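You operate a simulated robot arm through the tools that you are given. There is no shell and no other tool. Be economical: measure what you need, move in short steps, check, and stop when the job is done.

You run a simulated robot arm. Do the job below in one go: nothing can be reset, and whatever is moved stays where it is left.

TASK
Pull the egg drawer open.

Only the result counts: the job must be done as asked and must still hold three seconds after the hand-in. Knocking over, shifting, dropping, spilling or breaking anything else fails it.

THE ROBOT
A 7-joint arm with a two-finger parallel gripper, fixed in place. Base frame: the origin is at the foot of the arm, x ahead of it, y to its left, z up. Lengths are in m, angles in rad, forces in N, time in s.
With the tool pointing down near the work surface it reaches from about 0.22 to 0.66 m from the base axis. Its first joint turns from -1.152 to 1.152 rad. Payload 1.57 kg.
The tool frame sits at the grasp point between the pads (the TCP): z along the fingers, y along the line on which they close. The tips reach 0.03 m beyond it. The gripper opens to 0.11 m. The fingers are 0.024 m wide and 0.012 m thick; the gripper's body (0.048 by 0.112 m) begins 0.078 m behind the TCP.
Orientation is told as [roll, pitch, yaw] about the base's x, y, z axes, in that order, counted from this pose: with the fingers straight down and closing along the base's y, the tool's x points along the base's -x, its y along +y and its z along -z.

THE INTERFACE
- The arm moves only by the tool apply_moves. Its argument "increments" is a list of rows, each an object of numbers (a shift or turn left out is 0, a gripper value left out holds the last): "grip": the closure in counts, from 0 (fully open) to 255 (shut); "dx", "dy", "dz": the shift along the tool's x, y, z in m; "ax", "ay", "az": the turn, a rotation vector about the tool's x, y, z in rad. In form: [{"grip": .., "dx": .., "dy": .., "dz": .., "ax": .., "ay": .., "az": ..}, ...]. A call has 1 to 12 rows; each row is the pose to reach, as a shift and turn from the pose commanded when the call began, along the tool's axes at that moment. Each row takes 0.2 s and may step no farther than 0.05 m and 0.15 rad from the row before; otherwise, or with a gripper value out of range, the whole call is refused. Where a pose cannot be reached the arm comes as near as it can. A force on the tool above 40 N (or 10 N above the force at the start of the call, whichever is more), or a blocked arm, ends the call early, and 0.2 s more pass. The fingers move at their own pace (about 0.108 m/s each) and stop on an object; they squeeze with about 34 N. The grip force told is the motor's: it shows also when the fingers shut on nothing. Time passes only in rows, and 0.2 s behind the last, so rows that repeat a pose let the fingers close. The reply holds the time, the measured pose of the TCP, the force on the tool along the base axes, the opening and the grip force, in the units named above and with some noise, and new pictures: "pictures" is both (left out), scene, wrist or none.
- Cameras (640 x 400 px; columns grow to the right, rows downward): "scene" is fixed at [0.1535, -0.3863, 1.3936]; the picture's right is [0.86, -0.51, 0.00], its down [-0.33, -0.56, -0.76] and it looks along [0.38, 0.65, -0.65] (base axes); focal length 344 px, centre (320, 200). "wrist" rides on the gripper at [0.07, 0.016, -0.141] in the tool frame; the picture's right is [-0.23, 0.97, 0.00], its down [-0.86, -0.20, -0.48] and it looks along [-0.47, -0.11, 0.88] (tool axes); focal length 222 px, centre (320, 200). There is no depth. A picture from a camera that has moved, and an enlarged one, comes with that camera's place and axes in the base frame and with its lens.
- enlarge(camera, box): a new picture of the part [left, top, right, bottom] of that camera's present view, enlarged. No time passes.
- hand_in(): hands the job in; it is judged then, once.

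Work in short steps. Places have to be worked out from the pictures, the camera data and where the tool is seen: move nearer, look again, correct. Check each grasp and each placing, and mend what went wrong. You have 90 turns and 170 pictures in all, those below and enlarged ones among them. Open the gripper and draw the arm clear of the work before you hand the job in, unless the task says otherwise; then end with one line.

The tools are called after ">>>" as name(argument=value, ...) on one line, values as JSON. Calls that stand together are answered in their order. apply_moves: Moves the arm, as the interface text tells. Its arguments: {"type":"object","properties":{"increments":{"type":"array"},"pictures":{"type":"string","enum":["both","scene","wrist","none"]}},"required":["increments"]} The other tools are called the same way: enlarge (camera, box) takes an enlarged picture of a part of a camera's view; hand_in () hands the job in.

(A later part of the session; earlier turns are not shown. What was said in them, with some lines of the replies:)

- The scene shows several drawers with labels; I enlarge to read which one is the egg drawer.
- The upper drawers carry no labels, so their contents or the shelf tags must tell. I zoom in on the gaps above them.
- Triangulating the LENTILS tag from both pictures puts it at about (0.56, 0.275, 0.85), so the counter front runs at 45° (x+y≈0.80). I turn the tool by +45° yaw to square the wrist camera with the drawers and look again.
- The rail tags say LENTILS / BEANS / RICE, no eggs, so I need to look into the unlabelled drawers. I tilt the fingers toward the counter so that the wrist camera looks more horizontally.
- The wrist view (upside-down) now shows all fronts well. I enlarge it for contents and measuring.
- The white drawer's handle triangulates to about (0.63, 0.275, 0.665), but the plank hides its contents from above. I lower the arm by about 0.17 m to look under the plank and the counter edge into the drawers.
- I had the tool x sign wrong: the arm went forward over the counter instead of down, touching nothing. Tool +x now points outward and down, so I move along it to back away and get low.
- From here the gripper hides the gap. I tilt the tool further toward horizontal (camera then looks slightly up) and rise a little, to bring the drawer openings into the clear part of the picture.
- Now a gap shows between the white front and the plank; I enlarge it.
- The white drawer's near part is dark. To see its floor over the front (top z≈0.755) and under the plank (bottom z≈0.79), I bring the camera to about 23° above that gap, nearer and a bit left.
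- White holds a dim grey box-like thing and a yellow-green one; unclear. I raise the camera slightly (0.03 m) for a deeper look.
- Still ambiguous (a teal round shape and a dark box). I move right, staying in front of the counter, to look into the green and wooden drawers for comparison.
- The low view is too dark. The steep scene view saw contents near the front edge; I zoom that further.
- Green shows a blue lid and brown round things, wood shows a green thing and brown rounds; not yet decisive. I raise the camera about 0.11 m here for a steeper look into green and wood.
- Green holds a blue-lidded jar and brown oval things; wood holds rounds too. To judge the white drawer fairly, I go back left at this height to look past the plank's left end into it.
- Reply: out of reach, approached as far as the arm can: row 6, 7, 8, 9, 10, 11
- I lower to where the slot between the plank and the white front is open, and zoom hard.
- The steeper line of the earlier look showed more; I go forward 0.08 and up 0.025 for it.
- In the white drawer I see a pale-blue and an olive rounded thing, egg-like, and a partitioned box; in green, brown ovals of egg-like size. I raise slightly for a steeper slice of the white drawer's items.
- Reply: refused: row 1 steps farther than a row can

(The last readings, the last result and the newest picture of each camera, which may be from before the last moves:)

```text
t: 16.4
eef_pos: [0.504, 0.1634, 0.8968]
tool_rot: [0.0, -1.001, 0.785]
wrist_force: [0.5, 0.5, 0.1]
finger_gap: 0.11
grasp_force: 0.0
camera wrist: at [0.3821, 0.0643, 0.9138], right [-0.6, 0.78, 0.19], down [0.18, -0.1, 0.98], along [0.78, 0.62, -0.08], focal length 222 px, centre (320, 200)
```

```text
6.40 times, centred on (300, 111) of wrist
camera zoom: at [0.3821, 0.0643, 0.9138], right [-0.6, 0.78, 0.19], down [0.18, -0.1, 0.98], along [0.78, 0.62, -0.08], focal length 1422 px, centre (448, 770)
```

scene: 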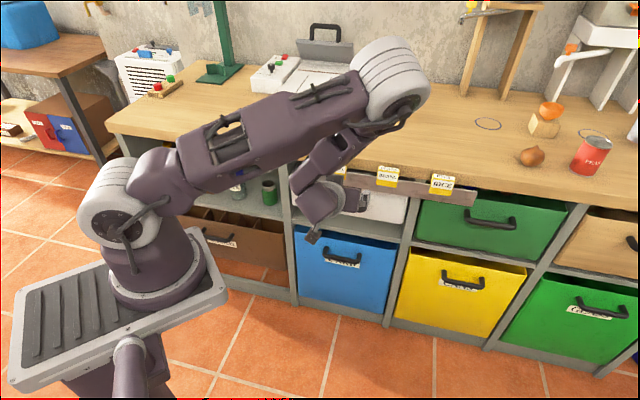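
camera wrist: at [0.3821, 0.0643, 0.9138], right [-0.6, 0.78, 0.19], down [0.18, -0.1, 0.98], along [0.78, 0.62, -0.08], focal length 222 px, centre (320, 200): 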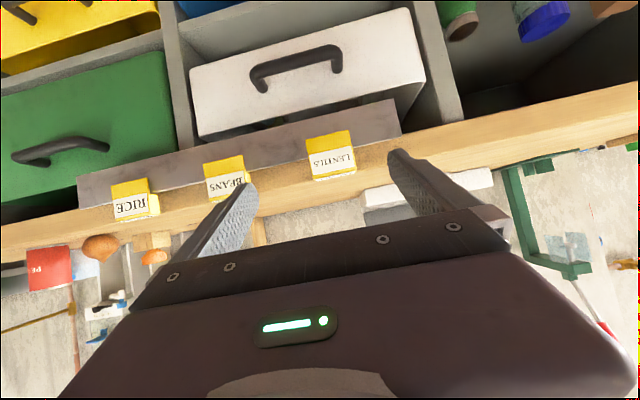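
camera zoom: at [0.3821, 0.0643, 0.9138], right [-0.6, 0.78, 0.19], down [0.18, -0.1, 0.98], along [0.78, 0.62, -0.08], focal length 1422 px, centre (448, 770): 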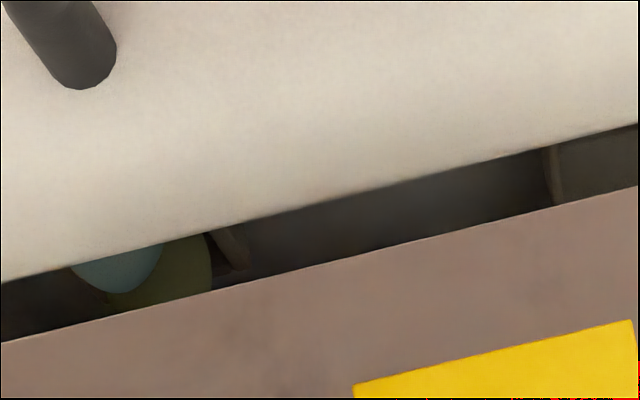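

The step was too long; I repeat it in smaller rows.

>>> apply_moves(increments=[{"dx": -0.01, "dz": -0.006, "dy": -0.04}, {"dx": -0.017, "dz": -0.011, "dy": -0.08}, {"dx": -0.017, "dz": -0.011, "dy": -0.08}], pictures="wrist")

>>> enlarge(camera="wrist", box=[260, 60, 360, 122])

```text
t: 17.2
eef_pos: [0.5624, 0.1064, 0.9186]
tool_rot: [0.0, -1.0, 0.783]
wrist_force: [-0.3, 0.2, -1.1]
finger_gap: 0.1099
grasp_force: 0.0
camera wrist: at [0.4404, 0.0063, 0.9359], right [-0.6, 0.78, 0.19], down [0.18, -0.1, 0.98], along [0.78, 0.62, -0.08], focal length 222 px, centre (320, 200)
```

wrist: 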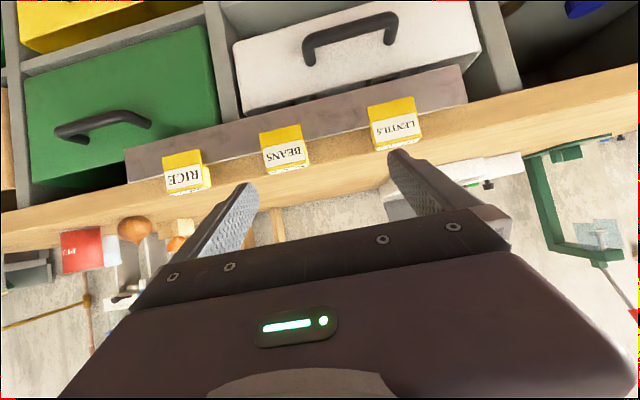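

```text
6.40 times, centred on (310, 91) of wrist
camera zoom: at [0.4404, 0.0063, 0.9359], right [-0.6, 0.78, 0.19], down [0.18, -0.1, 0.98], along [0.78, 0.62, -0.08], focal length 1422 px, centre (384, 898)
```

zoom: 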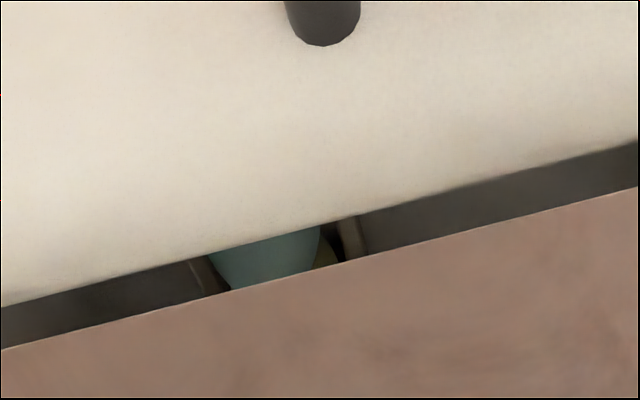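

White's items sit in narrow trays (one pale blue, one olive), like coloured eggs. I check the brown ovals in green more closely before deciding.

>>> apply_moves(increments=[{"dx": -0.02, "dz": -0.025, "dy": -0.03}, {"dx": -0.04, "dz": -0.05, "dy": -0.06}, {"dx": -0.06, "dz": -0.07, "dy": -0.09}, {"dx": -0.08, "dz": -0.085, "dy": -0.12}, {"dx": -0.08, "dz": -0.085, "dy": -0.165}, {"dx": -0.08, "dz": -0.085, "dy": -0.21}, {"dx": -0.08, "dz": -0.085, "dy": -0.255}, {"dx": -0.08, "dz": -0.085, "dy": -0.3}, {"dx": -0.08, "dz": -0.085, "dy": -0.345}, {"dx": -0.08, "dz": -0.085, "dy": -0.345}], pictures="wrist")

```text
t: 19.4
eef_pos: [0.7614, -0.1368, 1.0282]
tool_rot: [0.0, -1.0, 0.785]
wrist_force: [0.1, 1.0, -0.2]
finger_gap: 0.1101
grasp_force: 0.0
out of reach, approached as far as the arm can: row 9, 10
camera wrist: at [0.6403, -0.2373, 1.047], right [-0.6, 0.77, 0.19], down [0.18, -0.1, 0.98], along [0.78, 0.62, -0.08], focal length 222 px, centre (320, 200)
```

wrist: 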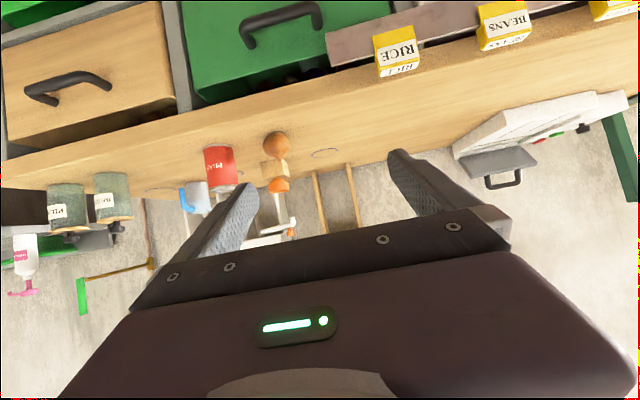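

The arm hits its reach limit at radius ≈0.77 here, so green's handle (radius ≈0.98) is very likely out of reach at all. One more zoom at its contents.

>>> enlarge(camera="wrist", box=[240, 50, 350, 110])

```text
5.82 times, centred on (295, 80) of wrist
camera zoom: at [0.6403, -0.2373, 1.047], right [-0.6, 0.77, 0.19], down [0.18, -0.1, 0.98], along [0.78, 0.62, -0.08], focal length 1292 px, centre (466, 898)
```

zoom: 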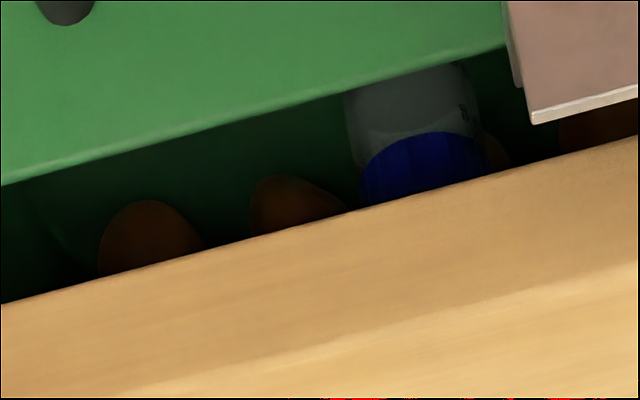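

The brown things in green look like (pointed) onions next to a jar; white, with pale-blue and olive eggs in trays, is the egg drawer and the reachable one. I move left, down and back to a free spot in front of its handle.

>>> apply_moves(increments=[{"dx": 0.028, "dz": 0.012, "dy": 0.033}, {"dx": 0.056, "dz": 0.024, "dy": 0.066}, {"dx": 0.084, "dz": 0.036, "dy": 0.099}, {"dx": 0.112, "dz": 0.048, "dy": 0.132}, {"dx": 0.14, "dz": 0.06, "dy": 0.165}, {"dx": 0.168, "dz": 0.072, "dy": 0.198}, {"dx": 0.195, "dz": 0.084, "dy": 0.231}, {"dx": 0.223, "dz": 0.096, "dy": 0.264}, {"dx": 0.251, "dz": 0.108, "dy": 0.297}, {"dx": 0.279, "dz": 0.12, "dy": 0.33}, {"dx": 0.279, "dz": 0.12, "dy": 0.33}], pictures="none")

```text
t: 21.8
eef_pos: [0.4902, 0.0584, 0.7283]
tool_rot: [0.001, -1.001, 0.783]
wrist_force: [-0.4, 0.5, 0.9]
finger_gap: 0.1101
grasp_force: 0.0
```

Now at d≈0.39, u≈0.305, z≈0.73. I tilt the tool to horizontal.

>>> apply_moves(increments=[{"ay": -0.14}, {"ay": -0.28}, {"ay": -0.42}, {"ay": -0.57}, {"ay": -0.57}], pictures="none")

```text
t: 23.0
eef_pos: [0.4928, 0.0587, 0.7292]
tool_rot: [1.984, -1.57, -1.198]
wrist_force: [0.7, -0.6, -0.3]
finger_gap: 0.11
grasp_force: 0.2
```

Horizontal now. I roll the gripper about its own axis in steps toward a vertical closing line.

>>> apply_moves(increments=[{"az": 0.15}, {"az": 0.3}, {"az": 0.45}, {"az": 0.6}, {"az": 0.75}, {"az": 0.9}, {"az": 1.05}, {"az": 1.2}, {"az": 1.35}, {"az": 1.5}, {"az": 1.57}, {"az": 1.57}])

```text
t: 25.6
eef_pos: [0.4911, 0.06, 0.7318]
tool_rot: [1.57, 0.001, -0.785]
wrist_force: [0.3, 0.4, -0.5]
finger_gap: 0.11
grasp_force: 0.1
camera wrist: at [0.3436, 0.0092, 0.747], right [0.16, -0.16, 0.97], down [0.27, -0.94, -0.2], along [0.95, 0.29, -0.11], focal length 222 px, centre (320, 200)
```

scene: 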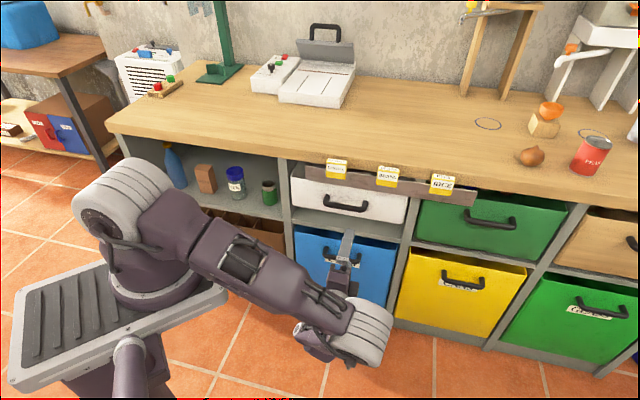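
wrist: 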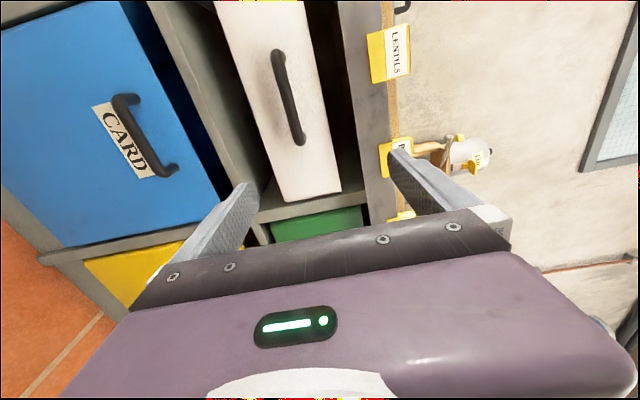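

The roll worked; tool x is now lateral left, y up, z toward the drawer. I zoom both views on the handle for an exact fix.

>>> enlarge(camera="scene", box=[285, 150, 415, 240])

>>> enlarge(camera="wrist", box=[200, 0, 400, 220])

```text
4.44 times, centred on (350, 195) of scene
camera zoom: at [0.1535, -0.3863, 1.3936], right [0.86, -0.51, 0.0], down [-0.33, -0.56, -0.76], along [0.38, 0.65, -0.65], focal length 1531 px, centre (187, 222)
```

zoom: 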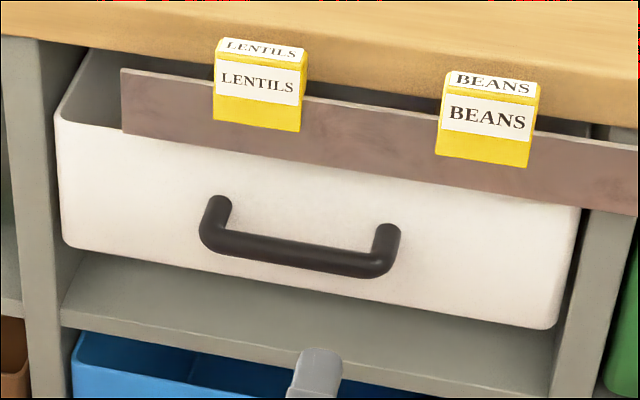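

```text
1.82 times, centred on (300, 110) of wrist
camera zoom: at [0.3436, 0.0092, 0.747], right [0.16, -0.16, 0.97], down [0.27, -0.94, -0.2], along [0.95, 0.29, -0.11], focal length 404 px, centre (356, 364)
```

zoom: 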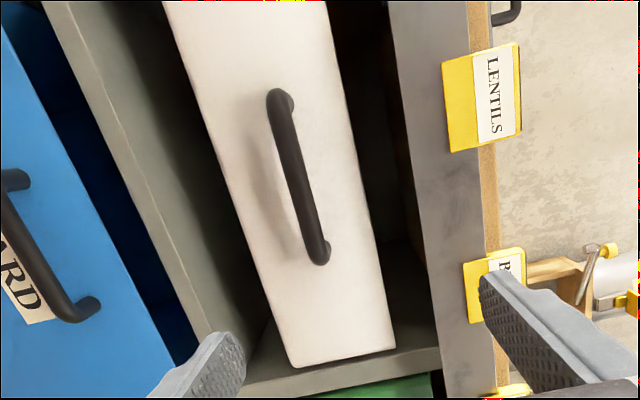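

The fix gives the bar centre near (0.615, 0.255, 0.69). I narrow the gripper to about 0.07 and move to a pre-grasp stand-off in front of it.

>>> apply_moves(increments=[{"grip": 90, "dx": 0.015, "dy": -0.012, "dz": 0.03}, {"grip": 90, "dx": 0.03, "dy": -0.025, "dz": 0.06}, {"grip": 90, "dx": 0.045, "dy": -0.037, "dz": 0.09}, {"grip": 90, "dx": 0.05, "dy": -0.042, "dz": 0.13}, {"grip": 90, "dx": 0.05, "dy": -0.042, "dz": 0.13}])

>>> enlarge(camera="scene", box=[285, 150, 415, 240])

```text
t: 26.8
eef_pos: [0.5478, 0.1883, 0.6887]
tool_rot: [1.572, 0.001, -0.788]
wrist_force: [-0.2, 0.0, -0.7]
finger_gap: 0.0711
grasp_force: 0.0
camera wrist: at [0.3993, 0.1377, 0.7053], right [0.16, -0.16, 0.97], down [0.27, -0.94, -0.2], along [0.95, 0.29, -0.11], focal length 222 px, centre (320, 200)
```

scene: 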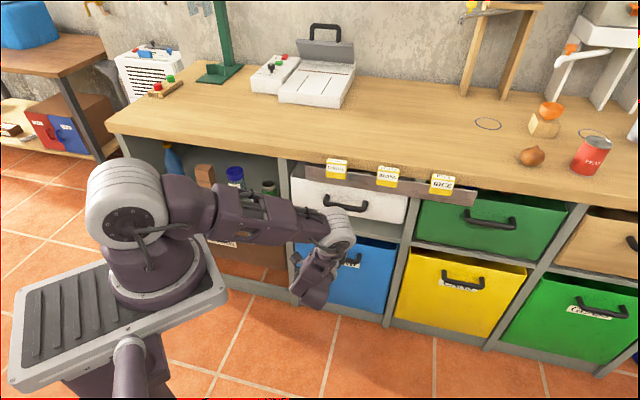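
wrist: 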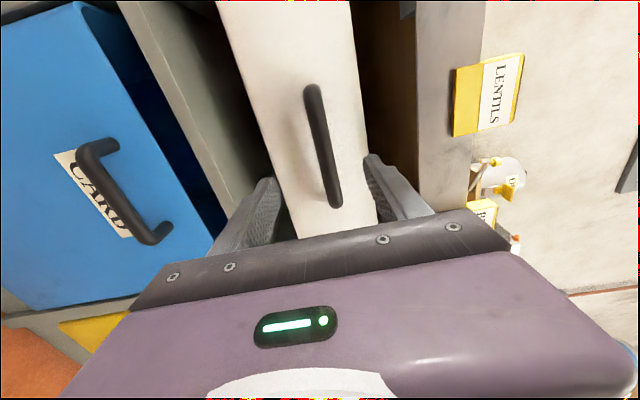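

```text
4.44 times, centred on (350, 195) of scene
camera zoom: at [0.1536, -0.3863, 1.3936], right [0.86, -0.5, 0.0], down [-0.33, -0.56, -0.76], along [0.38, 0.65, -0.65], focal length 1531 px, centre (187, 222)
```

zoom: 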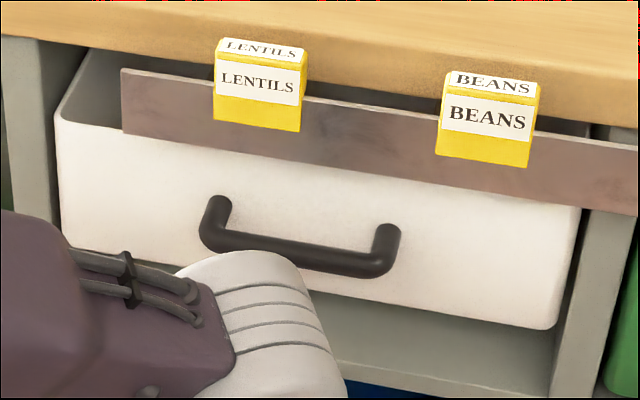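

The bar lies about 0.10 m ahead and 5 mm above the tool axis, consistent in both views. I raise 5 mm and advance 0.085 m with the fingers open around it.

>>> apply_moves(increments=[{"grip": 90, "dy": 0.005, "dz": 0.03}, {"grip": 90, "dy": 0.005, "dz": 0.06}, {"grip": 90, "dy": 0.005, "dz": 0.085}, {"grip": 90, "dy": 0.005, "dz": 0.085}])

>>> enlarge(camera="scene", box=[285, 150, 415, 240])

```text
t: 27.8
eef_pos: [0.6084, 0.2475, 0.6936]
tool_rot: [1.571, 0.0, -0.785]
wrist_force: [0.7, 0.9, 0.3]
finger_gap: 0.071
grasp_force: 0.0
camera wrist: at [0.4599, 0.1969, 0.7095], right [0.16, -0.16, 0.97], down [0.27, -0.94, -0.2], along [0.95, 0.29, -0.11], focal length 222 px, centre (320, 200)
```

scene: 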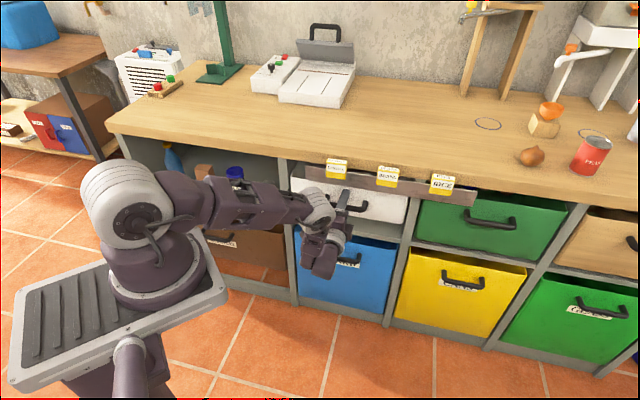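
wrist: 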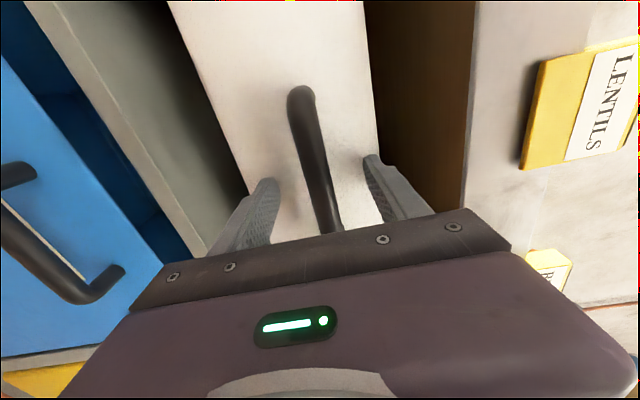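

```text
4.44 times, centred on (350, 195) of scene
camera zoom: at [0.1536, -0.3863, 1.3936], right [0.86, -0.51, 0.0], down [-0.33, -0.56, -0.76], along [0.38, 0.65, -0.65], focal length 1531 px, centre (187, 222)
```

zoom: 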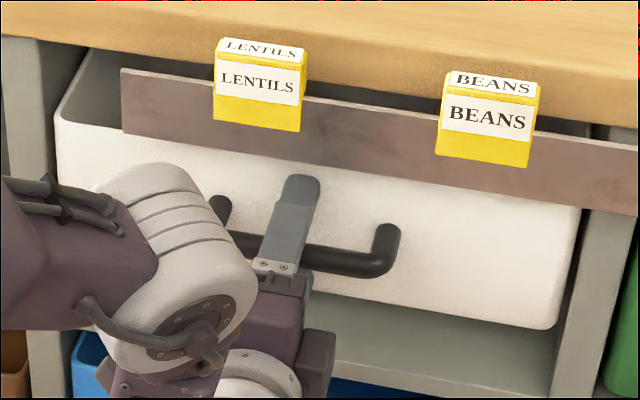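

The bar passes between the fingers in both views. I close the gripper.

>>> apply_moves(increments=[{"grip": 255}, {"grip": 255}, {"grip": 255}, {"grip": 255}])

```text
t: 28.8
eef_pos: [0.6087, 0.2469, 0.6949]
tool_rot: [1.573, -0.002, -0.784]
wrist_force: [-8.2, -2.0, 23.5]
finger_gap: 0.0177
grasp_force: 32.6
camera wrist: at [0.4601, 0.1968, 0.7105], right [0.16, -0.16, 0.97], down [0.27, -0.94, -0.2], along [0.95, 0.29, -0.1], focal length 222 px, centre (320, 200)
```

scene: 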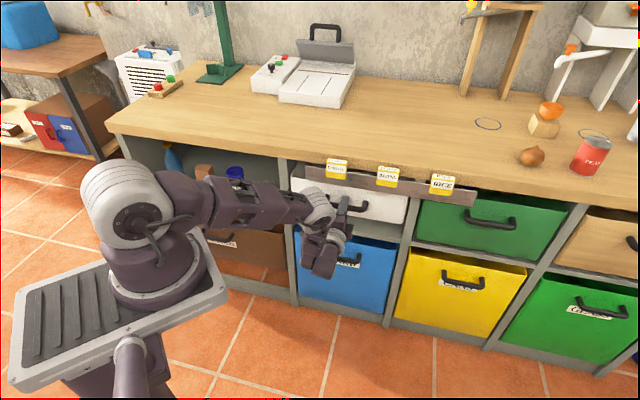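
wrist: 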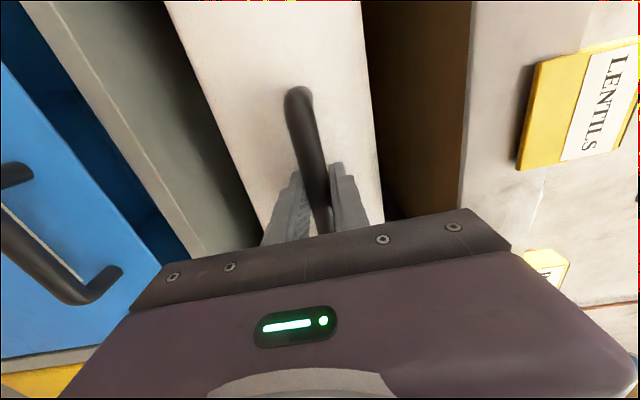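

Gripped: gap 17.7 mm. The 23 N vertical force says the bar sits slightly higher, so I raise 3 mm and begin a slow straight pull.

>>> apply_moves(increments=[{"grip": 255, "dy": 0.003}, {"dy": 0.003, "dz": -0.006}, {"dy": 0.003, "dz": -0.014}, {"dy": 0.003, "dz": -0.024}, {"dy": 0.003, "dz": -0.034}, {"dy": 0.003, "dz": -0.04}])

```text
t: 30.3
eef_pos: [0.58, 0.2195, 0.6954]
tool_rot: [1.56, 0.001, -0.789]
wrist_force: [2.7, -4.3, -4.9]
finger_gap: 0.0178
grasp_force: 32.5
stopped in row 6: the force on the tool passed its limit (the readings are from after the stop); the commanded pose is now the measured one
camera wrist: at [0.4315, 0.1691, 0.7127], right [0.17, -0.15, 0.97], down [0.26, -0.95, -0.19], along [0.95, 0.29, -0.12], focal length 222 px, centre (320, 200)
```

scene: 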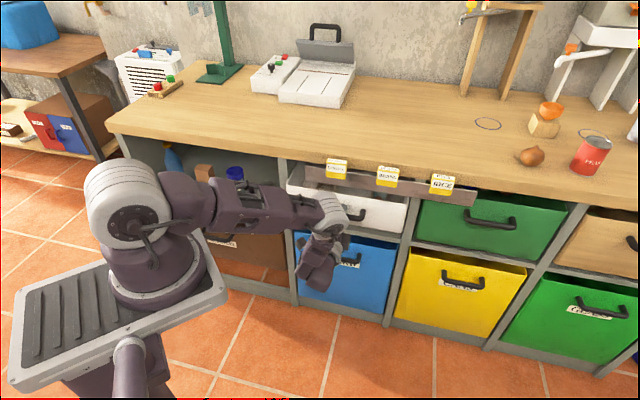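
wrist: 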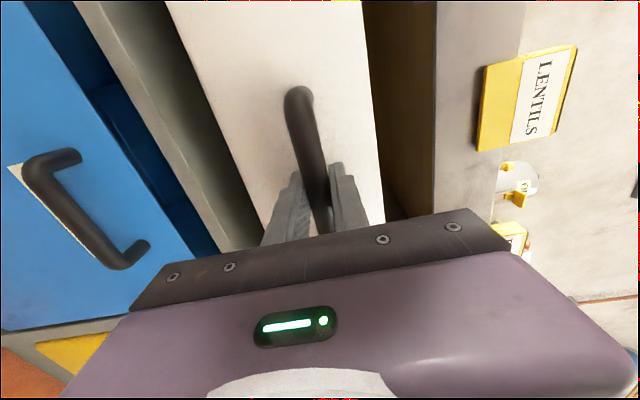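

The drawer came out 4 cm, then the force limit tripped. I check the drawer and the contents now visible.

>>> enlarge(camera="scene", box=[275, 150, 425, 245])

```text
4.21 times, centred on (350, 198) of scene
camera zoom: at [0.1537, -0.3863, 1.3936], right [0.86, -0.5, 0.0], down [-0.33, -0.56, -0.76], along [0.38, 0.65, -0.65], focal length 1450 px, centre (194, 210)
```

zoom: 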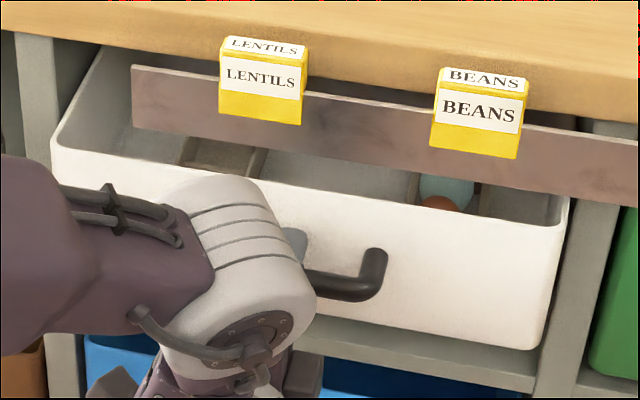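

A brown and a pale-blue egg in a tray are visible: this is the egg drawer. I continue pulling, slower.

>>> apply_moves(increments=[{"dz": -0.005}, {"dz": -0.011}, {"dz": -0.018}, {"dz": -0.025}, {"dz": -0.032}, {"dz": -0.039}, {"dz": -0.046}, {"dz": -0.052}, {"dz": -0.056}, {"dz": -0.058}])

```text
t: 32.5
eef_pos: [0.5405, 0.1795, 0.6957]
tool_rot: [1.562, 0.001, -0.791]
wrist_force: [9.8, -8.4, -13.7]
finger_gap: 0.0177
grasp_force: 32.6
camera wrist: at [0.3912, 0.1292, 0.7125], right [0.17, -0.15, 0.97], down [0.26, -0.95, -0.2], along [0.95, 0.29, -0.12], focal length 222 px, centre (320, 200)
```

scene: 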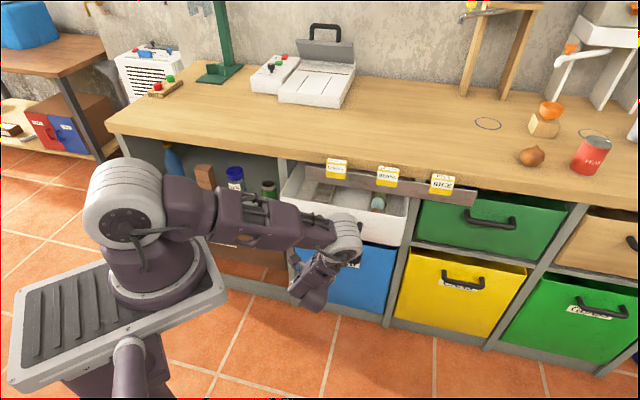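
wrist: 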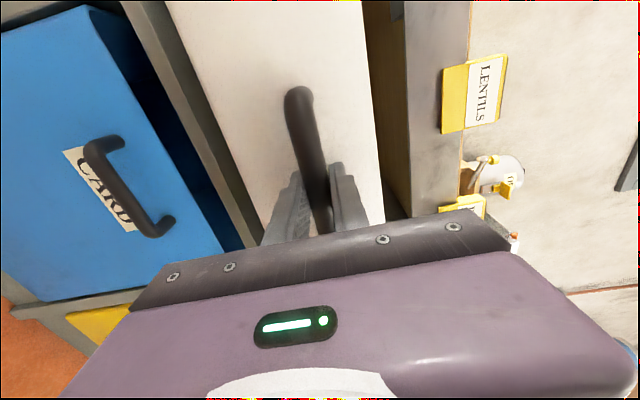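

Out by about 0.095 m, smoothly. I relieve the small side and vertical loads (2 mm right, 2 mm down) and pull on.

>>> apply_moves(increments=[{"dx": -0.002, "dy": -0.002, "dz": -0.004}, {"dx": -0.002, "dy": -0.002, "dz": -0.011}, {"dx": -0.002, "dy": -0.002, "dz": -0.018}, {"dx": -0.002, "dy": -0.002, "dz": -0.025}, {"dx": -0.002, "dy": -0.002, "dz": -0.032}, {"dx": -0.002, "dy": -0.002, "dz": -0.039}, {"dx": -0.002, "dy": -0.002, "dz": -0.046}, {"dx": -0.002, "dy": -0.002, "dz": -0.053}, {"dx": -0.002, "dy": -0.002, "dz": -0.058}, {"dx": -0.002, "dy": -0.002, "dz": -0.06}])

>>> enlarge(camera="scene", box=[265, 150, 425, 250])

```text
t: 34.7
eef_pos: [0.4959, 0.1358, 0.6954]
tool_rot: [1.562, 0.0, -0.787]
wrist_force: [-8.7, 9.9, 21.5]
finger_gap: 0.0181
grasp_force: 32.9
camera wrist: at [0.3477, 0.0848, 0.7123], right [0.17, -0.15, 0.97], down [0.26, -0.94, -0.2], along [0.95, 0.29, -0.12], focal length 222 px, centre (320, 200)
```

scene: 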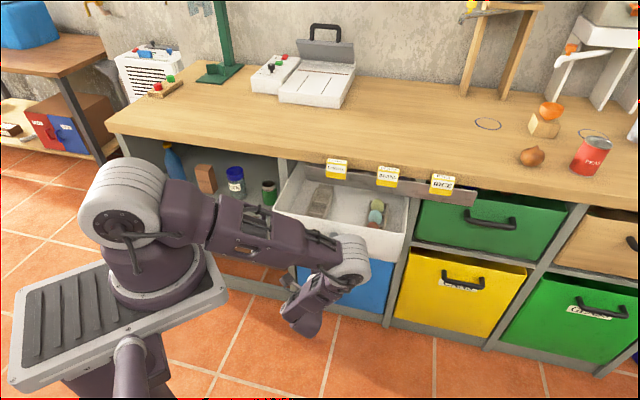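
wrist: 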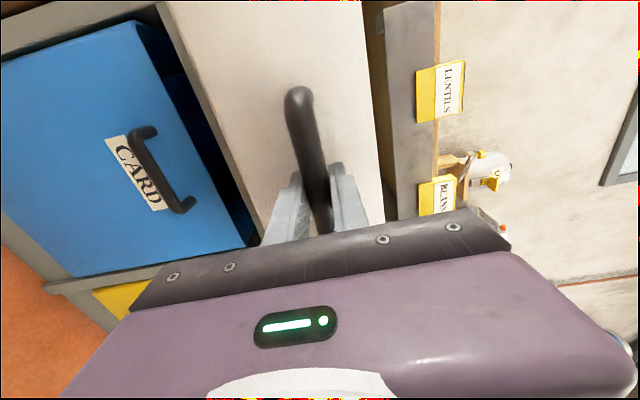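

```text
4.00 times, centred on (345, 200) of scene
camera zoom: at [0.153, -0.3862, 1.3937], right [0.86, -0.51, 0.0], down [-0.33, -0.56, -0.76], along [0.38, 0.65, -0.65], focal length 1378 px, centre (220, 200)
```

zoom: 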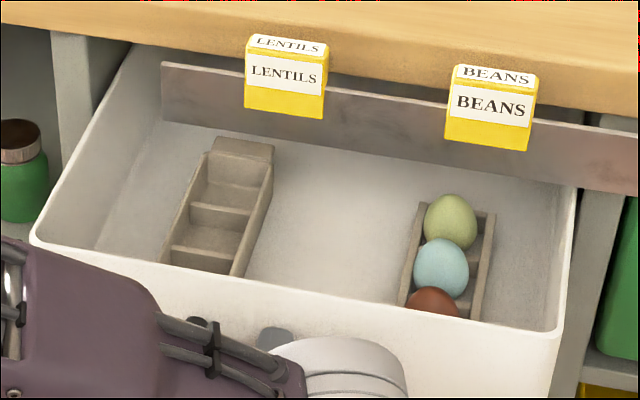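

Now 0.16 m open, eggs upright in their tray. I pull another 5 cm gently, undoing the small corrections.

>>> apply_moves(increments=[{"dx": 0.001, "dy": 0.002, "dz": -0.004}, {"dx": 0.001, "dy": 0.002, "dz": -0.011}, {"dx": 0.001, "dy": 0.002, "dz": -0.018}, {"dx": 0.001, "dy": 0.002, "dz": -0.025}, {"dx": 0.001, "dy": 0.002, "dz": -0.032}, {"dx": 0.001, "dy": 0.002, "dz": -0.039}, {"dx": 0.001, "dy": 0.002, "dz": -0.046}, {"dx": 0.001, "dy": 0.002, "dz": -0.05}, {"dx": 0.001, "dy": 0.002, "dz": -0.05}], pictures="scene")

```text
t: 36.4
eef_pos: [0.4631, 0.1015, 0.6938]
tool_rot: [1.55, -0.002, -0.788]
wrist_force: [1.6, -3.6, -4.0]
finger_gap: 0.0178
grasp_force: 32.6
out of reach, approached as far as the arm can: row 8
stopped in row 8: the force on the tool passed its limit (the readings are from after the stop); the commanded pose is now the measured one
```

scene: 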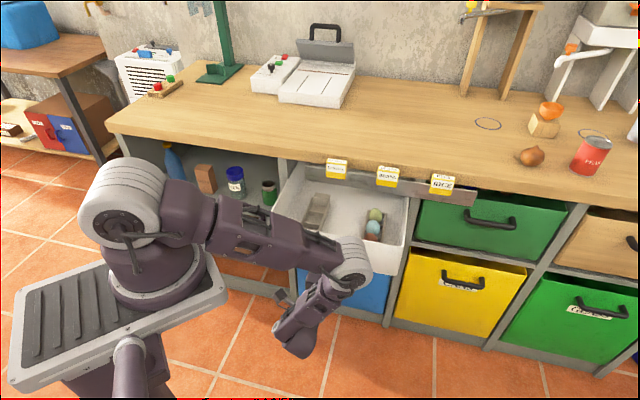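

About 0.205 m open and the arm is at its rear limit; that is plenty. I open the gripper in place.

>>> apply_moves(increments=[{"grip": 120}, {"grip": 90}, {"grip": 90}])

>>> enlarge(camera="scene", box=[255, 150, 435, 262])

```text
t: 37.2
eef_pos: [0.4627, 0.1027, 0.6959]
tool_rot: [1.552, -0.003, -0.79]
wrist_force: [-0.1, -0.2, 0.5]
finger_gap: 0.0713
grasp_force: 0.0
camera wrist: at [0.3143, 0.0522, 0.714], right [0.17, -0.15, 0.97], down [0.26, -0.95, -0.19], along [0.95, 0.29, -0.12], focal length 222 px, centre (320, 200)
```

scene: 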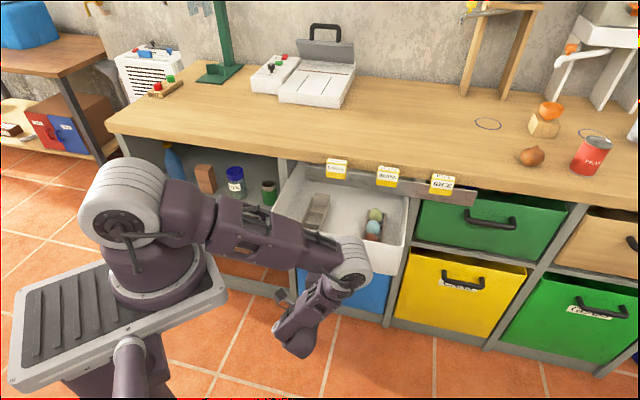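
wrist: 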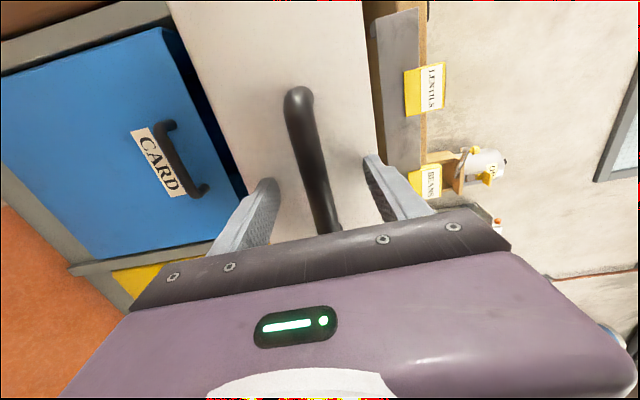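

```text
3.56 times, centred on (345, 206) of scene
camera zoom: at [0.1535, -0.3863, 1.3936], right [0.86, -0.51, 0.0], down [-0.33, -0.56, -0.76], along [0.38, 0.65, -0.65], focal length 1224 px, centre (231, 179)
```

zoom: 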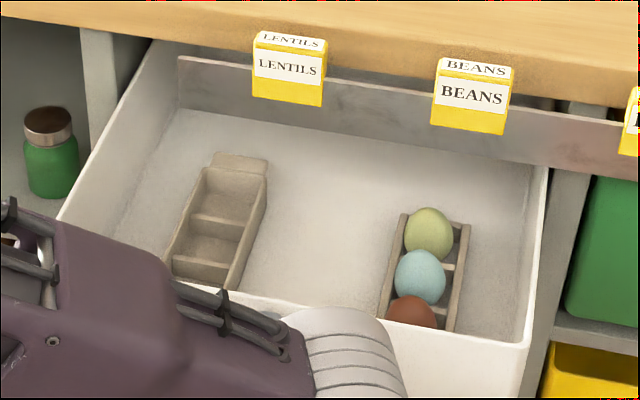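

Released cleanly. I withdraw backward with a small rightward component (toward roomier reach), staying between the handle posts.

>>> apply_moves(increments=[{"dx": -0.005, "dz": -0.012}, {"dx": -0.01, "dz": -0.024}, {"dx": -0.015, "dz": -0.036}, {"dx": -0.02, "dz": -0.048}, {"dx": -0.025, "dz": -0.06}])

```text
t: 38.4
eef_pos: [0.4388, 0.0432, 0.6961]
tool_rot: [1.552, -0.001, -0.787]
wrist_force: [0.6, -0.3, -0.1]
finger_gap: 0.071
grasp_force: 0.0
camera wrist: at [0.2896, -0.0076, 0.715], right [0.17, -0.15, 0.97], down [0.26, -0.95, -0.19], along [0.95, 0.29, -0.12], focal length 222 px, centre (320, 200)
```

scene: 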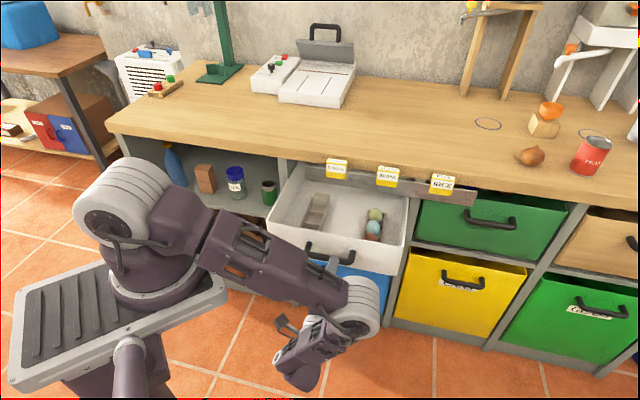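
wrist: 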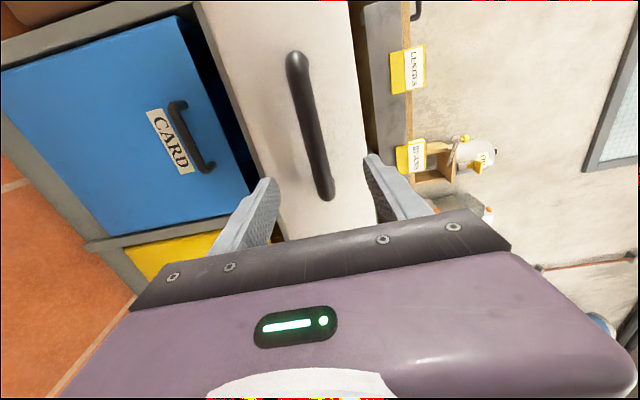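

The fingers are clear of the handle. I draw the arm further right and back, and open fully.

>>> apply_moves(increments=[{"dx": -0.03, "dz": -0.008}, {"dx": -0.06, "dz": -0.016}, {"dx": -0.09, "dz": -0.024}, {"dx": -0.12, "dz": -0.03, "grip": 0}, {"dx": -0.15, "dz": -0.03, "grip": 0}, {"dx": -0.15, "dz": -0.03, "grip": 0}], pictures="scene")

>>> enlarge(camera="scene", box=[245, 145, 485, 295])

```text
t: 39.8
eef_pos: [0.5227, -0.0848, 0.6966]
tool_rot: [1.551, 0.001, -0.788]
wrist_force: [-0.8, 0.3, 0.1]
finger_gap: 0.1102
grasp_force: 0.0
```

scene: 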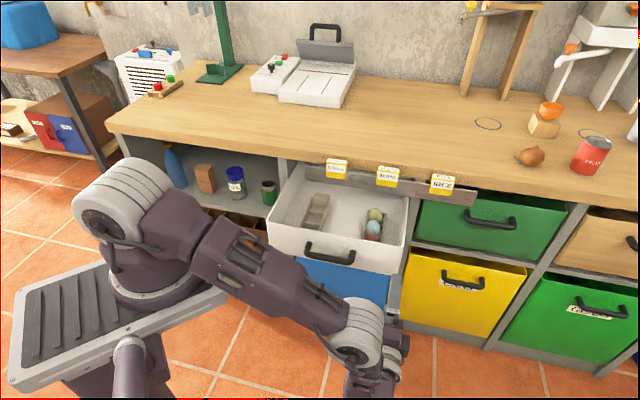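

```text
2.67 times, centred on (365, 220) of scene
camera zoom: at [0.1535, -0.3863, 1.3936], right [0.86, -0.51, 0.0], down [-0.33, -0.56, -0.76], along [0.38, 0.65, -0.65], focal length 918 px, centre (200, 147)
```

zoom: 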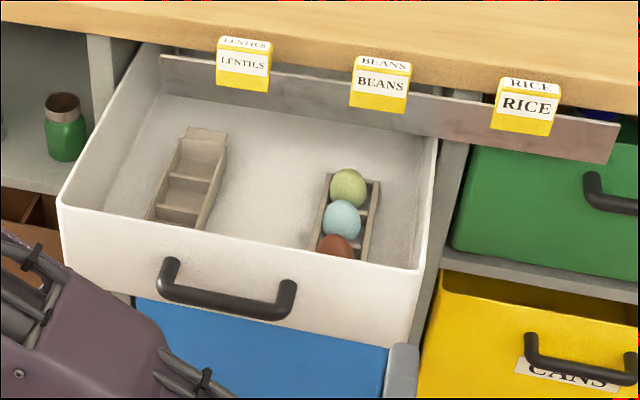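

The egg drawer stands about 0.2 m open with the eggs still in their tray, nothing else has moved, and the arm is clear. I hand it in.

>>> hand_in()

```text
The job is handed in.
```

The egg drawer, the white one at upper left, is open by about 0.2 m; the eggs are still in their tray, nothing else I could see moved, and the job is handed in.
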